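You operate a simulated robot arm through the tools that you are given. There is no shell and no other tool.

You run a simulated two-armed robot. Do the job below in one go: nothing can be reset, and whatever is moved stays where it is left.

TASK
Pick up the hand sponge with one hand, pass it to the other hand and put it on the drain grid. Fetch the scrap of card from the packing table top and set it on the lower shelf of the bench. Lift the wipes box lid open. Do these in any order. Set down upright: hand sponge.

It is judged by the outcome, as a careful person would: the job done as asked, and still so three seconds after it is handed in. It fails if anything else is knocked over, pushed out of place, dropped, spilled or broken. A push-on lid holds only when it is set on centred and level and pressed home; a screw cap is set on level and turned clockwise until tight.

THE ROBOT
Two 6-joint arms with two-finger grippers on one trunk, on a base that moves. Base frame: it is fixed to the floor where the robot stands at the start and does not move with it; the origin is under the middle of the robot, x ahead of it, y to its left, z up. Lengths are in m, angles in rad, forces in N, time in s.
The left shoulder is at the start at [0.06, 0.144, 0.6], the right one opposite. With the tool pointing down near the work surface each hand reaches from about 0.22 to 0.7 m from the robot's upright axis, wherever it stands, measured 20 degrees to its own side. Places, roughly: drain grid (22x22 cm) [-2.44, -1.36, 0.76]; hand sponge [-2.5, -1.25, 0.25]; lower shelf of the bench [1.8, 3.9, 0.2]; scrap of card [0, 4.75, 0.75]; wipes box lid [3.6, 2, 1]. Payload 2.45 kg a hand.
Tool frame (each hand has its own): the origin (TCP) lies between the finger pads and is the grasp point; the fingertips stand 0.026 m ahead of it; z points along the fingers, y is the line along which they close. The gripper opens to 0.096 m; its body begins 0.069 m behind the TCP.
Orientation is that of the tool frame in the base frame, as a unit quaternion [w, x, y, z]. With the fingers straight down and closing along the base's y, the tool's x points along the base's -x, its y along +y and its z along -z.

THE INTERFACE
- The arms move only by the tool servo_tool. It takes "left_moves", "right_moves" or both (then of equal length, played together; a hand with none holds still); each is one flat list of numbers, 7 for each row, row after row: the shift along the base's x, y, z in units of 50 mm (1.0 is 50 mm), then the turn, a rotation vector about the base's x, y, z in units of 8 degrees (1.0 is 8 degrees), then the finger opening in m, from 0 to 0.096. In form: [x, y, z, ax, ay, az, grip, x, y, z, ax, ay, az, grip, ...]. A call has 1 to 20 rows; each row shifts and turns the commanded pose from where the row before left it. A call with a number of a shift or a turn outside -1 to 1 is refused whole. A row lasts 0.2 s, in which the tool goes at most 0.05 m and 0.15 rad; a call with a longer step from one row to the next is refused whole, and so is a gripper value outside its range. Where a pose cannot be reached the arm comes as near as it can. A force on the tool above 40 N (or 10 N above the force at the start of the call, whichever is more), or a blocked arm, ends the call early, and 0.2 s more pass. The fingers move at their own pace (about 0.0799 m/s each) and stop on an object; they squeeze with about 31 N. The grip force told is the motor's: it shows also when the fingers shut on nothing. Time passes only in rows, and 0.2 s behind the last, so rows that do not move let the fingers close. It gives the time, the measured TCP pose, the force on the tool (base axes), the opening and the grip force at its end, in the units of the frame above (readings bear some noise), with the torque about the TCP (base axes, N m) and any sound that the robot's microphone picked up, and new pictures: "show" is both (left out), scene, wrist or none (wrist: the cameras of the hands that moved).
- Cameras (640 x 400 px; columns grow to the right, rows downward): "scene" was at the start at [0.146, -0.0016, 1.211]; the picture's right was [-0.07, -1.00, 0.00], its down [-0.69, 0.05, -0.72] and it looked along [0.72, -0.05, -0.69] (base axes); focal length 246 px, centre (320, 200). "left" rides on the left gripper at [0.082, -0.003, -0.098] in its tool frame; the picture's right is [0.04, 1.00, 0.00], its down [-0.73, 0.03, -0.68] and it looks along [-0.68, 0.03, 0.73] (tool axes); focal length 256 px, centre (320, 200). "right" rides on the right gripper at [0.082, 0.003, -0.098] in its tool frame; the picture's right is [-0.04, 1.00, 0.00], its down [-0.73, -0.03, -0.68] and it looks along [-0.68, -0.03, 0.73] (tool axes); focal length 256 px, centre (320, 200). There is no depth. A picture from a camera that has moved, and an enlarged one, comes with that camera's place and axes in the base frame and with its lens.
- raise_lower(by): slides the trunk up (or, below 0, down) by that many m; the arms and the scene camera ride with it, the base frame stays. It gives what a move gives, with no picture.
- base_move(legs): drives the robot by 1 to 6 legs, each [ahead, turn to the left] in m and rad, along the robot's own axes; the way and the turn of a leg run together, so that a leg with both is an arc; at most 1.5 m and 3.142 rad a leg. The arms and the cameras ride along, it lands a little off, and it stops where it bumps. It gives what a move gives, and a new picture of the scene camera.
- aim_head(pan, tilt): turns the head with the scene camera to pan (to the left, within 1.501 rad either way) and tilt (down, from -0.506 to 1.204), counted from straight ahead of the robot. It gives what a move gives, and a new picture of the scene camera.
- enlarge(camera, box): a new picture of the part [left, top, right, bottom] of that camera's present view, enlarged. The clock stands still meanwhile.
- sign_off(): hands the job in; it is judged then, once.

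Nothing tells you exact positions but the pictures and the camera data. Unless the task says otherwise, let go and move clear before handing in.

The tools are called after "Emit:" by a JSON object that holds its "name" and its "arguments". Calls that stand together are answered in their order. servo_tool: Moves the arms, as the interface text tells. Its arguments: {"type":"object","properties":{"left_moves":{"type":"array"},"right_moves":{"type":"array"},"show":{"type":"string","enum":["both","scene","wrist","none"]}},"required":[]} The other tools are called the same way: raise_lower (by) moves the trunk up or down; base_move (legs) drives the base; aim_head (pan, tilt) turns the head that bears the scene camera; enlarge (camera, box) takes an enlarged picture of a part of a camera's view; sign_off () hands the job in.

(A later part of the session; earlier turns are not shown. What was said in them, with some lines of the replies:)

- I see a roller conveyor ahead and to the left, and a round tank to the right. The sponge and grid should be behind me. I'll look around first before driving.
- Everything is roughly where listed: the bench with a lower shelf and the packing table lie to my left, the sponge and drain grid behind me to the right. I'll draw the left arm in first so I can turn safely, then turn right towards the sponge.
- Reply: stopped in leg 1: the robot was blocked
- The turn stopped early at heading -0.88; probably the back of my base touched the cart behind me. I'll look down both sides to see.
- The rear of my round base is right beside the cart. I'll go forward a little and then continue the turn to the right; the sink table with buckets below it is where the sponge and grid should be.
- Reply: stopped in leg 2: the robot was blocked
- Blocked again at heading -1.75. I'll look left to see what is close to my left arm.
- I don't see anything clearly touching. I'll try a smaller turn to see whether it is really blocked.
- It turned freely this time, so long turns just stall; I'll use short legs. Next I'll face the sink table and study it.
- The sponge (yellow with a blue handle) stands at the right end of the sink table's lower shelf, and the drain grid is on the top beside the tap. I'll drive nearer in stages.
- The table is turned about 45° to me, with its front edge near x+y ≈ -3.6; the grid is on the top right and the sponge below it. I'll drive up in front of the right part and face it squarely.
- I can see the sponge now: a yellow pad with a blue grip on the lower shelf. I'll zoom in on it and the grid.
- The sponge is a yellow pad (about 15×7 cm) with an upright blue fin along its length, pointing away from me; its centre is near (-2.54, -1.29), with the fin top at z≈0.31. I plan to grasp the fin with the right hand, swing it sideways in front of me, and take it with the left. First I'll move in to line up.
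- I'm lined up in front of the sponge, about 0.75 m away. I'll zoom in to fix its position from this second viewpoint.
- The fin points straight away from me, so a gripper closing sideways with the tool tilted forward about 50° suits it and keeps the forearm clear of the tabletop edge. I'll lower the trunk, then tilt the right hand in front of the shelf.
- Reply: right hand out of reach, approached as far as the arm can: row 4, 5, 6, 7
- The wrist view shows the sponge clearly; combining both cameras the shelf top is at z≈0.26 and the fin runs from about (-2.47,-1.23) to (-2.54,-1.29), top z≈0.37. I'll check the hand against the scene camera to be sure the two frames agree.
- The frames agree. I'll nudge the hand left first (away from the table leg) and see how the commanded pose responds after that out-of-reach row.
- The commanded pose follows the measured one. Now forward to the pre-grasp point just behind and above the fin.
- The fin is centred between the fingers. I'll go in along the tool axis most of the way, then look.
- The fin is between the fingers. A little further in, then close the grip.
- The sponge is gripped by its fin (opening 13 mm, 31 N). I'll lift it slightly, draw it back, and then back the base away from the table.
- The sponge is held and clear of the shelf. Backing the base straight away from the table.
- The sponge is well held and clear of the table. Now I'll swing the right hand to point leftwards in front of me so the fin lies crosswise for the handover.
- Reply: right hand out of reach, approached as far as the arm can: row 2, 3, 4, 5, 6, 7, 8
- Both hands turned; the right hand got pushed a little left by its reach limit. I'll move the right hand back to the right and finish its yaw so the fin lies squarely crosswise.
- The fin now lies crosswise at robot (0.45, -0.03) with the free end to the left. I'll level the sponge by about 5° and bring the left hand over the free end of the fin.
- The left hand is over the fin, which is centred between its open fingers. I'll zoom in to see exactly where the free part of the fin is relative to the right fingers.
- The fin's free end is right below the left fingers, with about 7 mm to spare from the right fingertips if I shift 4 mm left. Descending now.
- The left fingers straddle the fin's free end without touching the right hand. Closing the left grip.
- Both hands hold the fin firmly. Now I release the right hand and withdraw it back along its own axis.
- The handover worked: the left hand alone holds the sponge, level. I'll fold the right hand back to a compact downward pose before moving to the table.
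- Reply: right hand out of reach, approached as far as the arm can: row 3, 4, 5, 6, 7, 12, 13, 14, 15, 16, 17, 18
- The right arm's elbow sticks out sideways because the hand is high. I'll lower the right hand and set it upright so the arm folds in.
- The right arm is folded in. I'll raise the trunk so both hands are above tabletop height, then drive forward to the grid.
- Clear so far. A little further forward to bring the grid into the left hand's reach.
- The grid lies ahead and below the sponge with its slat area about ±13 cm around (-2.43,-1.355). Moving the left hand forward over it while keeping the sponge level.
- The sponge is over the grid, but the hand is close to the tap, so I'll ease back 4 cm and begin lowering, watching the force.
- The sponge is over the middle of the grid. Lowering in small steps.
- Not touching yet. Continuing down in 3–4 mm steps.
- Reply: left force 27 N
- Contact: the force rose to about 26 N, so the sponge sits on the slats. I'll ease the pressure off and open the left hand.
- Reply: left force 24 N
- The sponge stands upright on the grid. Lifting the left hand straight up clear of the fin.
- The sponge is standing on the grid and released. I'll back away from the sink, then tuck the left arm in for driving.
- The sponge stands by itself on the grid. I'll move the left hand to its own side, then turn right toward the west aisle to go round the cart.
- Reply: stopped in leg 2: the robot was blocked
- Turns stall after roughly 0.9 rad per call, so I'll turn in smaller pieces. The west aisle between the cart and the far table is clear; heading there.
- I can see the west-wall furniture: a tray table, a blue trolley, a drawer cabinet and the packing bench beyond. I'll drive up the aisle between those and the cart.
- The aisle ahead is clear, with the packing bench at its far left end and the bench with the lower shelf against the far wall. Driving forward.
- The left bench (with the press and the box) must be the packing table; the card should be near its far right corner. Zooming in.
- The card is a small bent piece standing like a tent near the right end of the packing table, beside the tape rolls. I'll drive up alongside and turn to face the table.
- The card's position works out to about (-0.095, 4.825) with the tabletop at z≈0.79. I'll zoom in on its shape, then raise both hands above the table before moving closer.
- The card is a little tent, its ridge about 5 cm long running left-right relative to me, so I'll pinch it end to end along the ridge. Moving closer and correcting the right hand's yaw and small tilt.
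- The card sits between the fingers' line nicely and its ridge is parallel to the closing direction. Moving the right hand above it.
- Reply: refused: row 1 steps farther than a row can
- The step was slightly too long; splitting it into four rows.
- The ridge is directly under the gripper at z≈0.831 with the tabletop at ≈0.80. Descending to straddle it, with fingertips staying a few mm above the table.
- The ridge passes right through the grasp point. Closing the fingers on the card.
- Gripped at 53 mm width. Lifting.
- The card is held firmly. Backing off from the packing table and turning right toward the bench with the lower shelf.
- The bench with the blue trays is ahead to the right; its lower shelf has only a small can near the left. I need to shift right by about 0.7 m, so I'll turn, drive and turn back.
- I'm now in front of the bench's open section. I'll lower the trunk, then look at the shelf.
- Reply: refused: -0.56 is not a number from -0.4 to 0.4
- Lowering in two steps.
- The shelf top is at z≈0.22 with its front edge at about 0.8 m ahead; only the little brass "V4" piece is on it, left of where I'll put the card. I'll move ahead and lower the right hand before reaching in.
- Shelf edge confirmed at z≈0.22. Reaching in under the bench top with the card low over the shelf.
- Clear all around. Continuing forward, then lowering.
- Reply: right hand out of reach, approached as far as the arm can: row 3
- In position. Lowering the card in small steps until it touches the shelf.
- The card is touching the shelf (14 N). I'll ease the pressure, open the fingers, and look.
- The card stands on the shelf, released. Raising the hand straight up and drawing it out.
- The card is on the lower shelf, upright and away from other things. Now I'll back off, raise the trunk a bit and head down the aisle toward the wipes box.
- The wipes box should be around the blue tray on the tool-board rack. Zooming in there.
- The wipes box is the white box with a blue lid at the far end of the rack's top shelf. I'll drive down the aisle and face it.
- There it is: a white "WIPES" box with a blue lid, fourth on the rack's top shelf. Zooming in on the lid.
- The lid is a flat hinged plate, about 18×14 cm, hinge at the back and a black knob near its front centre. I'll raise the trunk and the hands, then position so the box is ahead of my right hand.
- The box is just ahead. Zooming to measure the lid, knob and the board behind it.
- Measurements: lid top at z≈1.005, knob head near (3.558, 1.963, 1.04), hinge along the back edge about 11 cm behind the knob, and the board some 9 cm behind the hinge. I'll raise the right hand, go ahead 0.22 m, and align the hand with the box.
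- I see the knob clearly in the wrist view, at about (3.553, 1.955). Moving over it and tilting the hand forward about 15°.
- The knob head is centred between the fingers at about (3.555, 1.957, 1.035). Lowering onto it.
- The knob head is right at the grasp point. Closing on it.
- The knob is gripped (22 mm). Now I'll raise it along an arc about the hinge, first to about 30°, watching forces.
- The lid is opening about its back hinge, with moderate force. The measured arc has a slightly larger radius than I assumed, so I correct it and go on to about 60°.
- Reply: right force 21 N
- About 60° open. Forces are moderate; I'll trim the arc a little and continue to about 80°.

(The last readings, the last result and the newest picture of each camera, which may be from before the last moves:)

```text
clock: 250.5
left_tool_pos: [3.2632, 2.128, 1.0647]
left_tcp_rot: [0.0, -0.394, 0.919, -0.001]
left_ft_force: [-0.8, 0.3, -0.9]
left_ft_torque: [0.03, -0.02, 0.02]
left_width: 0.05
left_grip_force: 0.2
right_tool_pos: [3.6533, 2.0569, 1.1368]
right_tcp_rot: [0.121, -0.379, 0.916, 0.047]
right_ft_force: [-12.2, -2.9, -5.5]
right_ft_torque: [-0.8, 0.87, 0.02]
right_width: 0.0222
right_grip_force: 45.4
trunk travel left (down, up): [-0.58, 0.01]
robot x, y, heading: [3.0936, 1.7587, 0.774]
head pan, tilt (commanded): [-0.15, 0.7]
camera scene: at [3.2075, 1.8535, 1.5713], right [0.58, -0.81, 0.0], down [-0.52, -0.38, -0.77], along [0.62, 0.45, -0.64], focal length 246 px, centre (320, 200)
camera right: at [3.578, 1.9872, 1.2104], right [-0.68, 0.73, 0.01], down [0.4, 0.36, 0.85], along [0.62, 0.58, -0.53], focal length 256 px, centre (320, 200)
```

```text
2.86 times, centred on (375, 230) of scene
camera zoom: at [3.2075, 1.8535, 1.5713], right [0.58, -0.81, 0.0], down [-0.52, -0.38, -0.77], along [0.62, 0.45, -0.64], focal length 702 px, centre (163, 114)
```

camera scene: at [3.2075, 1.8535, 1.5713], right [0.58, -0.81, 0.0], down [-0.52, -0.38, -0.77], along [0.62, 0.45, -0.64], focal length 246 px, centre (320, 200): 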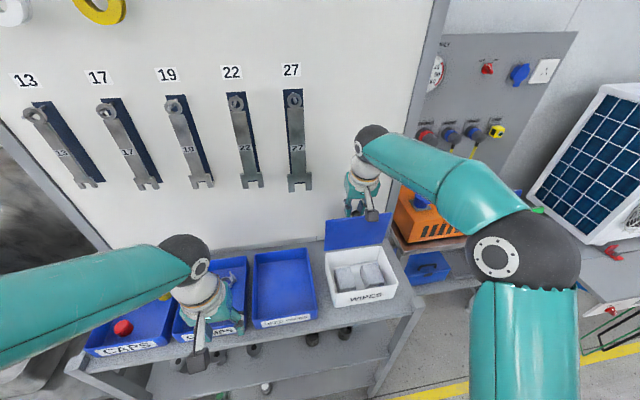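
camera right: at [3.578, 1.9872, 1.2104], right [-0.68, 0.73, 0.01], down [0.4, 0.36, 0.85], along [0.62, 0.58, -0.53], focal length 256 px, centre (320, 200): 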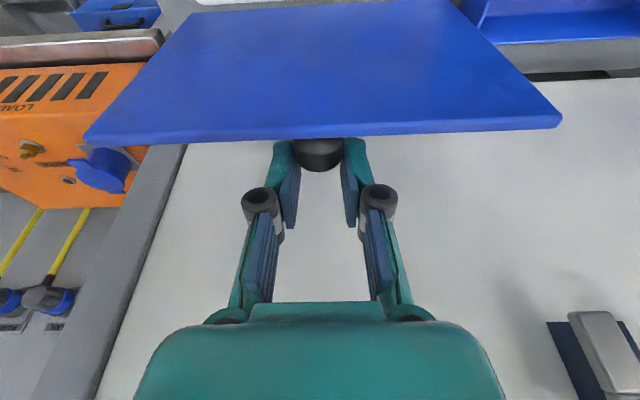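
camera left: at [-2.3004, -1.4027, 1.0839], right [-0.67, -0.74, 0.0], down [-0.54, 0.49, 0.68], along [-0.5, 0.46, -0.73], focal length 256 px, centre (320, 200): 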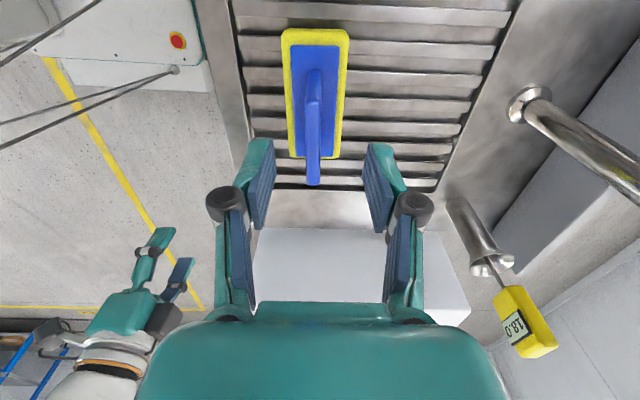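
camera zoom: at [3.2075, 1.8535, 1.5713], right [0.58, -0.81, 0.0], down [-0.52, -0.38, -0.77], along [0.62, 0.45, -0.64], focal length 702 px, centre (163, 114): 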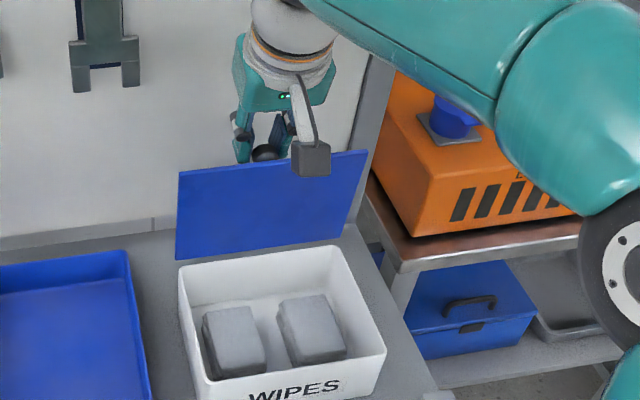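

About 80° open with small forces. Continuing past vertical.

Emit:
{"name": "servo_tool", "arguments": {"right_moves": [0.16, 0.16, -0.03, 0, 0, 0, 0, 0.16, 0.16, -0.05, 0, 0, 0, 0, 0.16, 0.16, -0.07, 0, 0, 0, 0], "show": "both"}}

Emit:
{"name": "enlarge", "arguments": {"camera": "scene", "box": [310, 160, 440, 300]}}

```text
clock: 251.3
left_tool_pos: [3.2603, 2.1265, 1.0652]
left_tcp_rot: [0.004, -0.394, 0.919, 0.0]
left_ft_force: [-0.2, -0.2, -0.2]
left_ft_torque: [0.01, -0.05, 0.01]
left_width: 0.0497
left_grip_force: 0.1
right_tool_pos: [3.6743, 2.0786, 1.1299]
right_tcp_rot: [0.12, -0.381, 0.916, 0.047]
right_ft_force: [-31.3, -18.7, -12.5]
right_ft_torque: [2.23, -1.48, 0.25]
right_width: 0.023
right_grip_force: 45.1
trunk travel left (down, up): [-0.58, 0.01]
robot x, y, heading: [3.0945, 1.7589, 0.767]
head pan, tilt (commanded): [-0.15, 0.7]
camera scene: at [3.2036, 1.8498, 1.5718], right [0.58, -0.81, 0.0], down [-0.52, -0.37, -0.77], along [0.62, 0.45, -0.64], focal length 246 px, centre (320, 200)
camera right: at [3.5993, 2.0088, 1.2038], right [-0.68, 0.73, 0.0], down [0.4, 0.36, 0.84], along [0.62, 0.58, -0.54], focal length 256 px, centre (320, 200)
```

scene: 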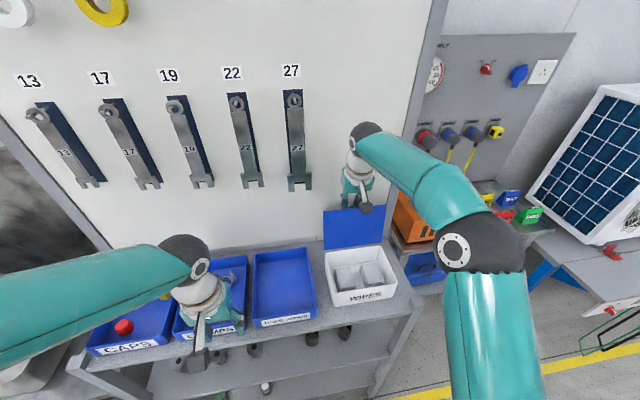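
right: 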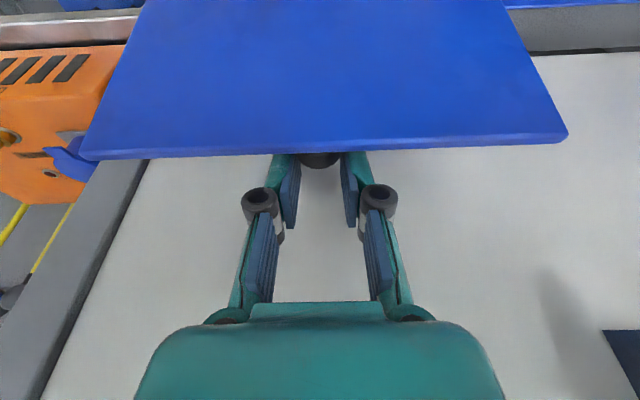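

```text
2.86 times, centred on (375, 230) of scene
camera zoom: at [3.2036, 1.8498, 1.5718], right [0.58, -0.81, 0.0], down [-0.52, -0.37, -0.77], along [0.62, 0.45, -0.64], focal length 702 px, centre (163, 114)
```

zoom: 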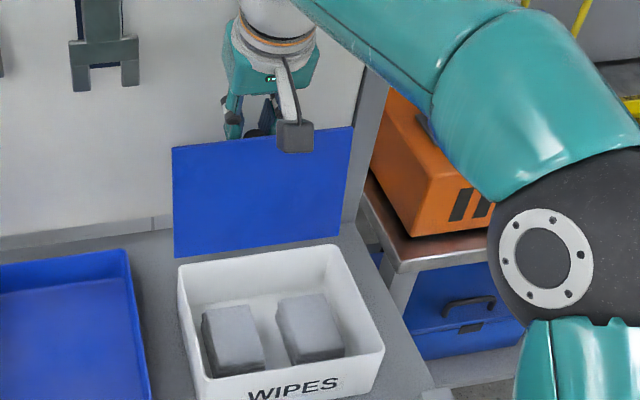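

The extra force comes from the gripper body touching the board behind. I'll ease back slightly and tilt the hand more forward so the body clears the board.

Emit:
{"name": "servo_tool", "arguments": {"right_moves": [-0.07, -0.07, 0, 0.354, -0.354, 0, 0, 0, 0, 0, 0.53, -0.53, 0, 0], "show": "none"}}

```text
clock: 251.9
left_tool_pos: [3.2636, 2.1282, 1.0656]
left_tcp_rot: [0.001, -0.394, 0.919, 0.0]
left_ft_force: [-0.5, -0.2, -0.5]
left_ft_torque: [-0.01, -0.04, 0.01]
left_width: 0.05
left_grip_force: 0.1
right_tool_pos: [3.6757, 2.0783, 1.1313]
right_tcp_rot: [0.203, -0.373, 0.902, 0.081]
right_ft_force: [-0.4, -0.1, 0.4]
right_ft_torque: [0.03, -0.02, -0.01]
right_width: 0.0
right_grip_force: 28.9
trunk travel left (down, up): [-0.58, 0.01]
robot x, y, heading: [3.0961, 1.7585, 0.772]
head pan, tilt (commanded): [-0.15, 0.7]
```

The fingers slipped off the knob (they closed on nothing). I'll look at where the lid is now.

Emit:
{"name": "enlarge", "arguments": {"camera": "scene", "box": [310, 160, 440, 300]}}

Emit:
{"name": "enlarge", "arguments": {"camera": "right", "box": [0, 0, 640, 400]}}

```text
2.86 times, centred on (375, 230) of scene
camera zoom: at [3.2079, 1.8532, 1.5715], right [0.58, -0.81, 0.0], down [-0.52, -0.38, -0.77], along [0.62, 0.45, -0.64], focal length 702 px, centre (163, 114)
```

zoom: 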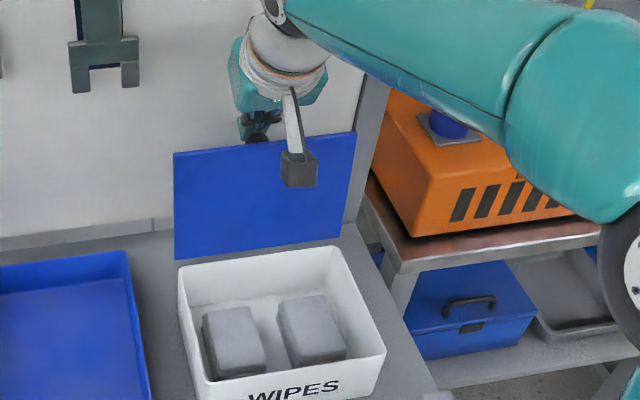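

```text
1.00 times, centred on (320, 200) of right (not enlarged: the box is as wide or as high as the picture)
camera zoom: at [3.5922, 2.0002, 1.1846], right [-0.68, 0.73, 0.01], down [0.28, 0.25, 0.93], along [0.68, 0.63, -0.37], focal length 256 px, centre (320, 200)
```

zoom: 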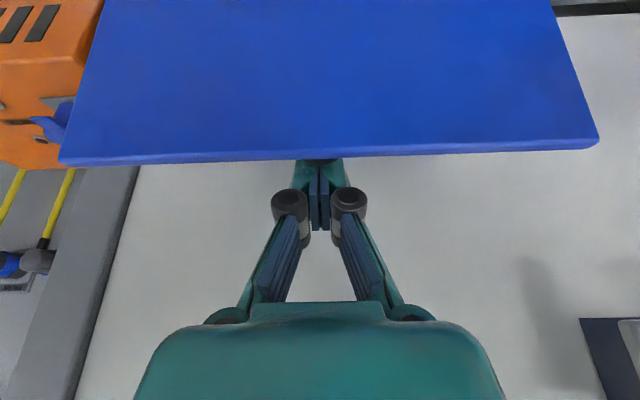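

The lid is standing near vertical on its own. I'll let a little time pass without moving to see if it stays.

Emit:
{"name": "servo_tool", "arguments": {"right_moves": [0, 0, 0, 0, 0, 0, 0, 0, 0, 0, 0, 0, 0, 0, 0, 0, 0, 0, 0, 0, 0], "show": "wrist"}}

Emit:
{"name": "enlarge", "arguments": {"camera": "scene", "box": [310, 160, 440, 300]}}

```text
clock: 252.7
left_tool_pos: [3.2629, 2.1292, 1.0647]
left_tcp_rot: [0.001, -0.394, 0.919, 0.001]
left_ft_force: [0.4, 0.7, -0.4]
left_ft_torque: [0.0, -0.01, 0.02]
left_width: 0.0499
left_grip_force: 0.1
right_tool_pos: [3.6754, 2.0794, 1.1287]
right_tcp_rot: [0.202, -0.374, 0.902, 0.081]
right_ft_force: [-0.2, -0.1, -0.7]
right_ft_torque: [0.0, 0.02, 0.05]
right_width: 0.0003
right_grip_force: 28.6
trunk travel left (down, up): [-0.58, 0.01]
robot x, y, heading: [3.0938, 1.7595, 0.77]
head pan, tilt (commanded): [-0.15, 0.7]
camera right: at [3.5922, 2.0007, 1.1833], right [-0.68, 0.73, 0.01], down [0.28, 0.25, 0.93], along [0.68, 0.63, -0.38], focal length 256 px, centre (320, 200)
```

right: 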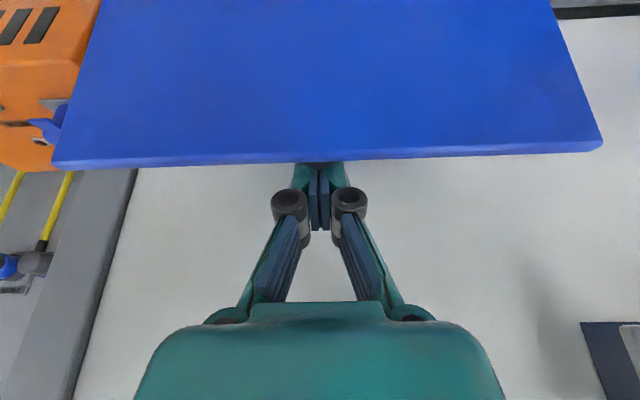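

```text
2.86 times, centred on (375, 230) of scene
camera zoom: at [3.2089, 1.8534, 1.5713], right [0.58, -0.81, 0.0], down [-0.52, -0.38, -0.76], along [0.62, 0.45, -0.64], focal length 702 px, centre (163, 114)
```

zoom: 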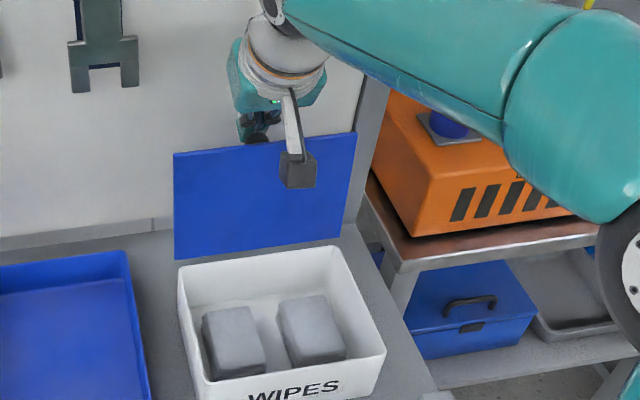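

The lid seems to lean slightly back. I'll lift the hand straight up out from behind it, which only increases clearance from the lid's edge.

Emit:
{"name": "servo_tool", "arguments": {"right_moves": [0, 0, 0.3, 0, 0, 0, 0, 0, 0, 0.5, 0, 0, 0, 0, 0, 0, 0.6, 0, 0, 0, 0, 0, 0, 0.6, 0, 0, 0, 0], "show": "both"}}

Emit:
{"name": "enlarge", "arguments": {"camera": "scene", "box": [310, 160, 440, 300]}}

```text
clock: 253.7
left_tool_pos: [3.2628, 2.1288, 1.0645]
left_tcp_rot: [0.001, -0.394, 0.919, 0.001]
left_ft_force: [0.0, 0.4, -0.5]
left_ft_torque: [-0.02, -0.01, 0.02]
left_width: 0.0498
left_grip_force: 0.0
right_tool_pos: [3.6757, 2.0799, 1.2289]
right_tcp_rot: [0.201, -0.373, 0.902, 0.079]
right_ft_force: [-0.1, 0.7, 0.1]
right_ft_torque: [0.01, 0.02, 0.03]
right_width: 0.0001
right_grip_force: 28.7
trunk travel left (down, up): [-0.58, 0.01]
robot x, y, heading: [3.0962, 1.7585, 0.772]
head pan, tilt (commanded): [-0.15, 0.7]
camera scene: at [3.2087, 1.8536, 1.5713], right [0.58, -0.81, 0.0], down [-0.52, -0.38, -0.76], along [0.62, 0.45, -0.64], focal length 246 px, centre (320, 200)
camera right: at [3.5929, 2.0015, 1.2841], right [-0.68, 0.73, 0.01], down [0.29, 0.25, 0.93], along [0.68, 0.63, -0.38], focal length 256 px, centre (320, 200)
```

scene: 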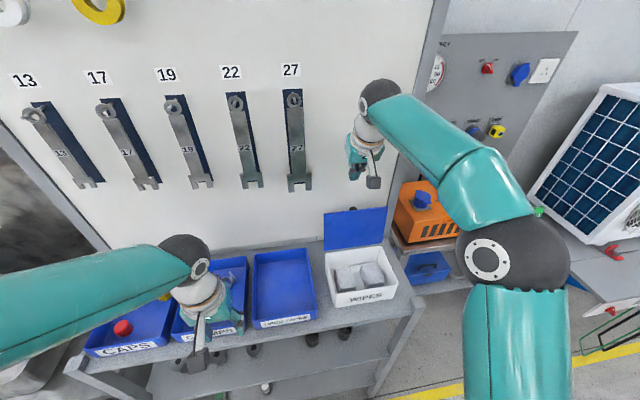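
right: 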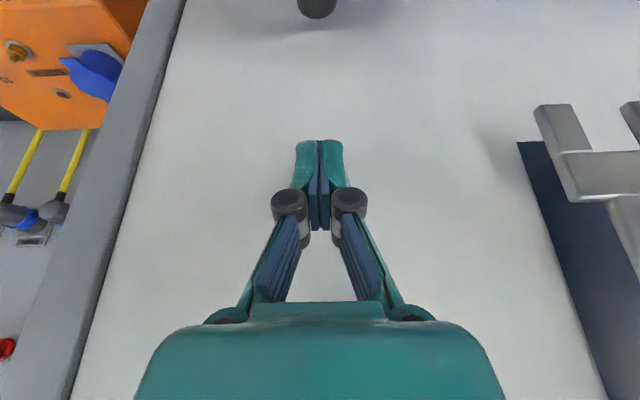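

```text
2.86 times, centred on (375, 230) of scene
camera zoom: at [3.2087, 1.8536, 1.5713], right [0.58, -0.81, 0.0], down [-0.52, -0.38, -0.76], along [0.62, 0.45, -0.64], focal length 702 px, centre (163, 114)
```

zoom: 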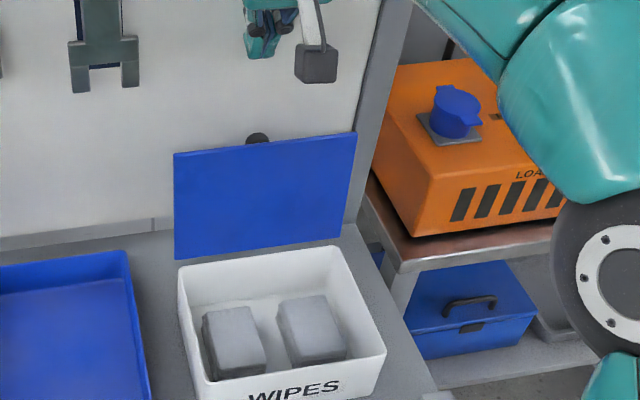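

The lid stays up by itself just past vertical. To make sure it is fully open, I'll bring the closed fingers round to its front and nudge it gently back toward its stop.

Emit:
{"name": "servo_tool", "arguments": {"right_moves": [-0.566, -0.566, 0.1, 0, 0, 0, 0, -0.566, -0.566, 0, 0, 0, 0, 0, -0.566, -0.566, 0, 0, 0, 0, 0, 0, 0, -0.7, 0, 0, 0, 0, 0, 0, -0.7, 0, 0, 0, 0, 0, 0, -0.7, 0, 0, 0, 0], "show": "both"}}

```text
clock: 255.1
left_tool_pos: [3.2624, 2.1288, 1.0645]
left_tcp_rot: [0.001, -0.395, 0.919, 0.001]
left_ft_force: [0.3, -0.2, 0.2]
left_ft_torque: [-0.01, 0.0, -0.03]
left_width: 0.05
left_grip_force: 0.1
right_tool_pos: [3.594, 1.9952, 1.1294]
right_tcp_rot: [0.202, -0.374, 0.902, 0.082]
right_ft_force: [-0.1, 0.0, 0.2]
right_ft_torque: [-0.01, 0.0, -0.01]
right_width: 0.0
right_grip_force: 28.5
trunk travel left (down, up): [-0.58, 0.01]
robot x, y, heading: [3.0966, 1.7567, 0.772]
head pan, tilt (commanded): [-0.15, 0.7]
camera scene: at [3.2095, 1.8539, 1.5712], right [0.58, -0.81, 0.0], down [-0.52, -0.38, -0.76], along [0.62, 0.45, -0.65], focal length 246 px, centre (320, 200)
camera right: at [3.509, 1.9165, 1.1841], right [-0.68, 0.73, 0.01], down [0.29, 0.25, 0.93], along [0.68, 0.63, -0.38], focal length 256 px, centre (320, 200)
```

scene: 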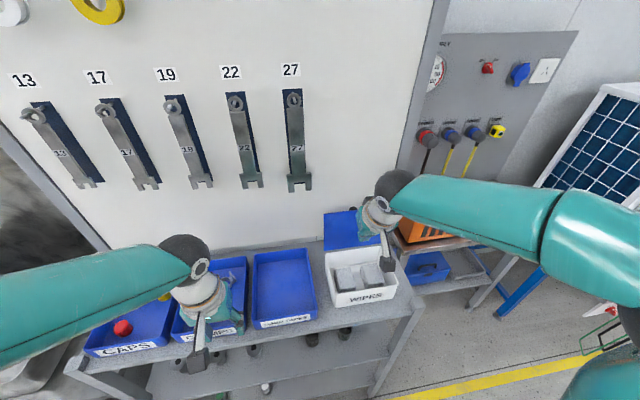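
right: 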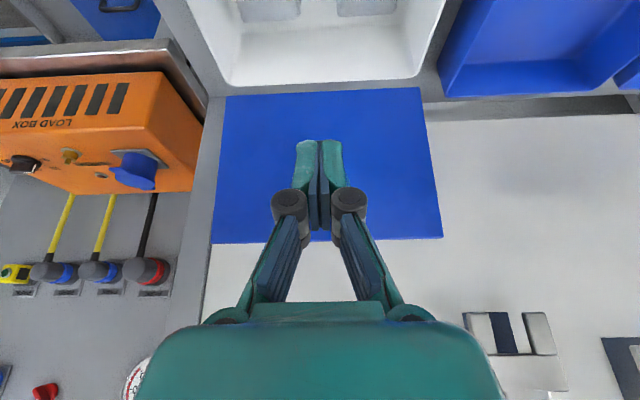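

The fingers are in front of the lid. Advancing slowly until they touch it.

Emit:
{"name": "servo_tool", "arguments": {"right_moves": [0.2, 0.2, 0, 0, 0, 0, 0, 0.2, 0.2, 0, 0, 0, 0, 0, 0.15, 0.15, 0, 0, 0, 0, 0, 0.15, 0.15, 0, 0, 0, 0, 0], "show": "wrist"}}

Emit:
{"name": "servo_tool", "arguments": {"right_moves": [0.12, 0.12, 0, 0, 0, 0, 0, 0.12, 0.12, 0, 0, 0, 0, 0], "show": "wrist"}}

```text
clock: 256.1
left_tool_pos: [3.2634, 2.1285, 1.0649]
left_tcp_rot: [0.0, -0.394, 0.919, 0.0]
left_ft_force: [1.0, -0.1, 0.3]
left_ft_torque: [0.02, 0.0, -0.01]
left_width: 0.05
left_grip_force: 0.0
right_tool_pos: [3.6254, 2.0294, 1.1273]
right_tcp_rot: [0.201, -0.373, 0.902, 0.081]
right_ft_force: [0.0, 0.2, -0.3]
right_ft_torque: [0.01, -0.01, 0.01]
right_width: 0.0003
right_grip_force: 28.4
trunk travel left (down, up): [-0.58, 0.01]
robot x, y, heading: [3.0932, 1.7554, 0.775]
head pan, tilt (commanded): [-0.15, 0.7]
camera right: at [3.5418, 1.9509, 1.1818], right [-0.68, 0.73, 0.01], down [0.29, 0.25, 0.93], along [0.68, 0.63, -0.38], focal length 256 px, centre (320, 200)
```

right: 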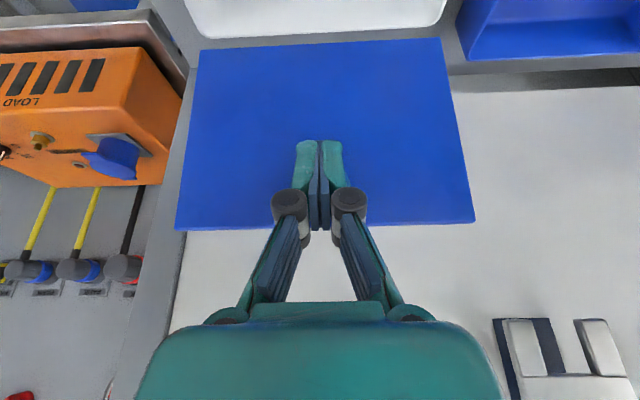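

```text
clock: 256.7
left_tool_pos: [3.2594, 2.1238, 1.0661]
left_tcp_rot: [0.003, -0.394, 0.919, 0.001]
left_ft_force: [0.1, -0.1, 0.9]
left_ft_torque: [0.02, 0.01, -0.03]
left_width: 0.0502
left_grip_force: 0.0
right_tool_pos: [3.6318, 2.0362, 1.1281]
right_tcp_rot: [0.199, -0.373, 0.903, 0.079]
right_ft_force: [-21.5, -22.4, 3.3]
right_ft_torque: [-0.32, 0.37, -0.03]
right_width: 0.0061
right_grip_force: 28.5
trunk travel left (down, up): [-0.58, 0.01]
robot x, y, heading: [3.0911, 1.7558, 0.772]
head pan, tilt (commanded): [-0.15, 0.7]
camera right: at [3.5492, 1.9582, 1.1829], right [-0.68, 0.73, 0.01], down [0.29, 0.25, 0.92], along [0.67, 0.63, -0.38], focal length 256 px, centre (320, 200)
```

right: 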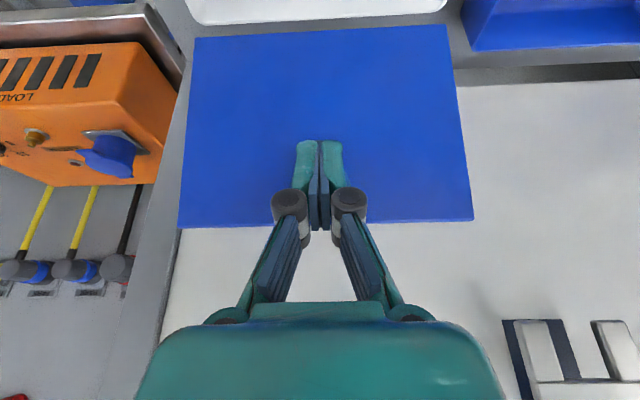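

The lid is firmly against its stop (force rose at once). Backing the hand off and checking the lid and box.

Emit:
{"name": "servo_tool", "arguments": {"right_moves": [-0.3, -0.3, 0, 0, 0, 0, 0, -0.5, -0.5, 0, 0, 0, 0, 0, -0.5, -0.5, 0.3, 0, 0, 0, 0, -0.5, -0.5, 0.6, 0, 0, 0, 0, -0.5, -0.5, 0.6, 0, 0, 0, 0], "show": "both"}}

Emit:
{"name": "enlarge", "arguments": {"camera": "scene", "box": [310, 160, 440, 300]}}

```text
clock: 257.9
left_tool_pos: [3.2626, 2.1279, 1.0649]
left_tcp_rot: [0.002, -0.394, 0.919, 0.0]
left_ft_force: [-0.2, 0.5, 0.1]
left_ft_torque: [0.01, -0.02, 0.04]
left_width: 0.05
left_grip_force: 0.1
right_tool_pos: [3.5205, 1.9272, 1.2013]
right_tcp_rot: [0.202, -0.374, 0.901, 0.08]
right_ft_force: [0.0, -1.2, 0.3]
right_ft_torque: [0.03, 0.0, 0.01]
right_width: 0.0001
right_grip_force: 28.3
trunk travel left (down, up): [-0.58, 0.01]
robot x, y, heading: [3.0919, 1.7578, 0.773]
head pan, tilt (commanded): [-0.15, 0.7]
camera scene: at [3.208, 1.8522, 1.5714], right [0.58, -0.81, 0.0], down [-0.52, -0.38, -0.77], along [0.62, 0.45, -0.64], focal length 246 px, centre (320, 200)
camera right: at [3.4366, 1.8489, 1.2553], right [-0.68, 0.73, 0.01], down [0.28, 0.25, 0.93], along [0.68, 0.63, -0.38], focal length 256 px, centre (320, 200)
```

scene: 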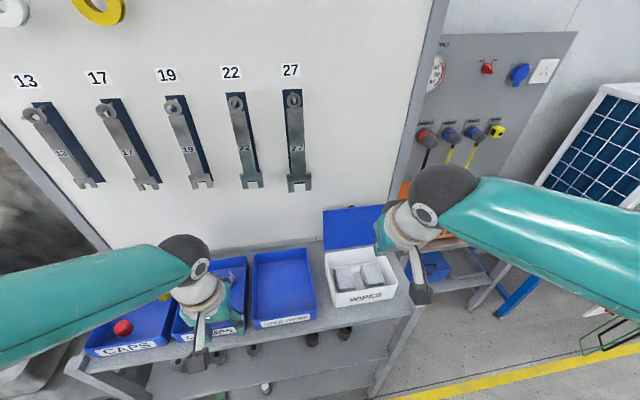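
right: 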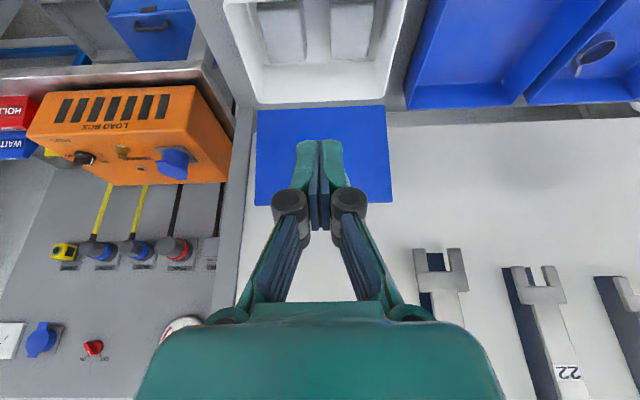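

```text
2.86 times, centred on (375, 230) of scene
camera zoom: at [3.208, 1.8522, 1.5714], right [0.58, -0.81, 0.0], down [-0.52, -0.38, -0.77], along [0.62, 0.45, -0.64], focal length 702 px, centre (163, 114)
```

zoom: 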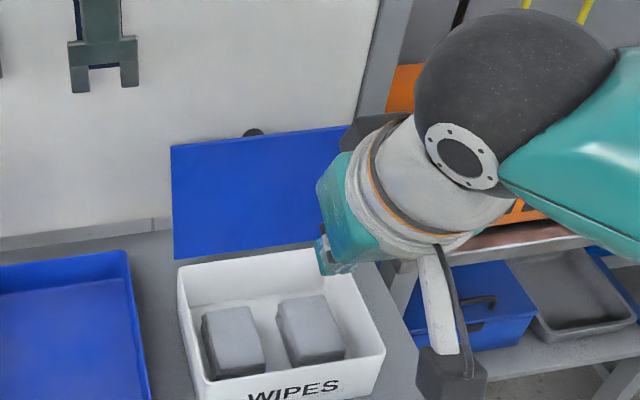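

The lid is open against its stop and the box hasn't moved. I'll back away from the rack and check once more.

Emit:
{"name": "base_move", "arguments": {"legs": [[-0.35, 0]]}}

Emit:
{"name": "enlarge", "arguments": {"camera": "scene", "box": [220, 120, 460, 270]}}

```text
clock: 260.2
left_tool_pos: [3.0137, 1.8835, 1.0653]
left_tcp_rot: [0.001, -0.393, 0.92, 0.001]
left_ft_force: [-0.1, 0.2, -0.5]
left_ft_torque: [0.02, -0.01, 0.01]
left_width: 0.0501
left_grip_force: 0.0
right_tool_pos: [3.2704, 1.6833, 1.2002]
right_tcp_rot: [0.201, -0.372, 0.903, 0.081]
right_ft_force: [0.5, -0.2, -0.4]
right_ft_torque: [0.01, 0.02, -0.05]
right_width: 0.0
right_grip_force: 28.1
trunk travel left (down, up): [-0.58, 0.01]
robot x, y, heading: [2.8485, 1.5138, 0.767]
head pan, tilt (commanded): [-0.15, 0.7]
camera scene: at [2.9582, 1.6087, 1.5714], right [0.58, -0.81, 0.0], down [-0.52, -0.37, -0.77], along [0.62, 0.44, -0.64], focal length 246 px, centre (320, 200)
```

scene: 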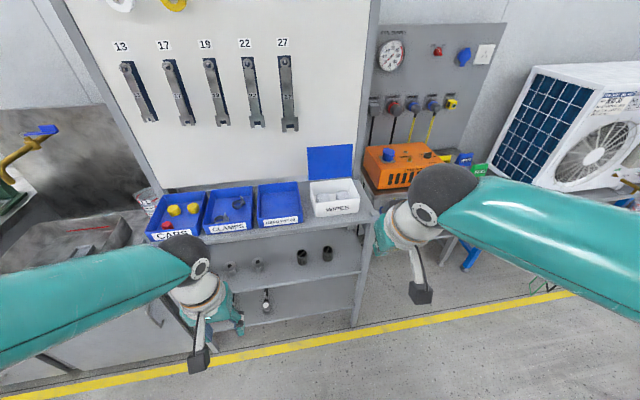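

```text
2.67 times, centred on (340, 195) of scene
camera zoom: at [2.9582, 1.6087, 1.5714], right [0.58, -0.81, 0.0], down [-0.52, -0.37, -0.77], along [0.62, 0.44, -0.64], focal length 656 px, centre (267, 213)
```

zoom: 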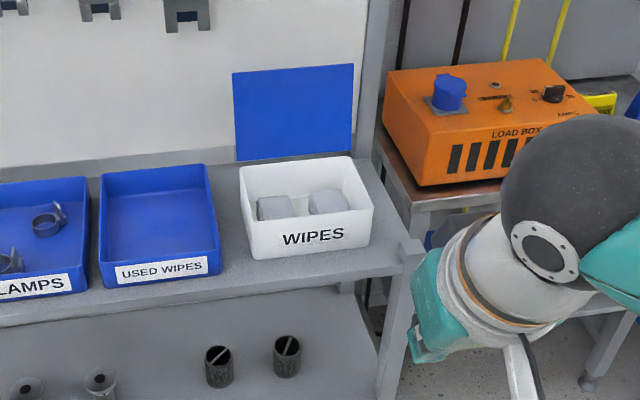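

The lid stays open with the hands clear and nothing else disturbed. When I left them, the sponge was standing upright on the drain grid and the card was on the bench's lower shelf, so I'm handing the job in.

Emit:
{"name": "sign_off", "arguments": {}}

```text
The job is handed in.
```

I've done all three tasks and handed the job in; the result of the judging hasn't come back.

- **Hand sponge:** I picked it up with the right hand, passed it to the left, and set it down upright near the middle of the drain grid. It was standing on its own when I drove away.
- **Scrap of card:** I moved it from the packing table to the bench's lower shelf. It sits about 8 cm in from the front edge, to the right of the brass piece marked V4.
- **Wipes box lid:** it is open just past vertical, against its stop, and was still there after I backed away. My fingers slipped off the knob near the end, so I pushed the lid the last bit from the front. The box did not move.

While opening the lid, the gripper briefly pressed against the tool board behind the box, with about 39 N. I saw nothing there out of place afterwards. I did not go back to look at the sponge or card again before handing in.
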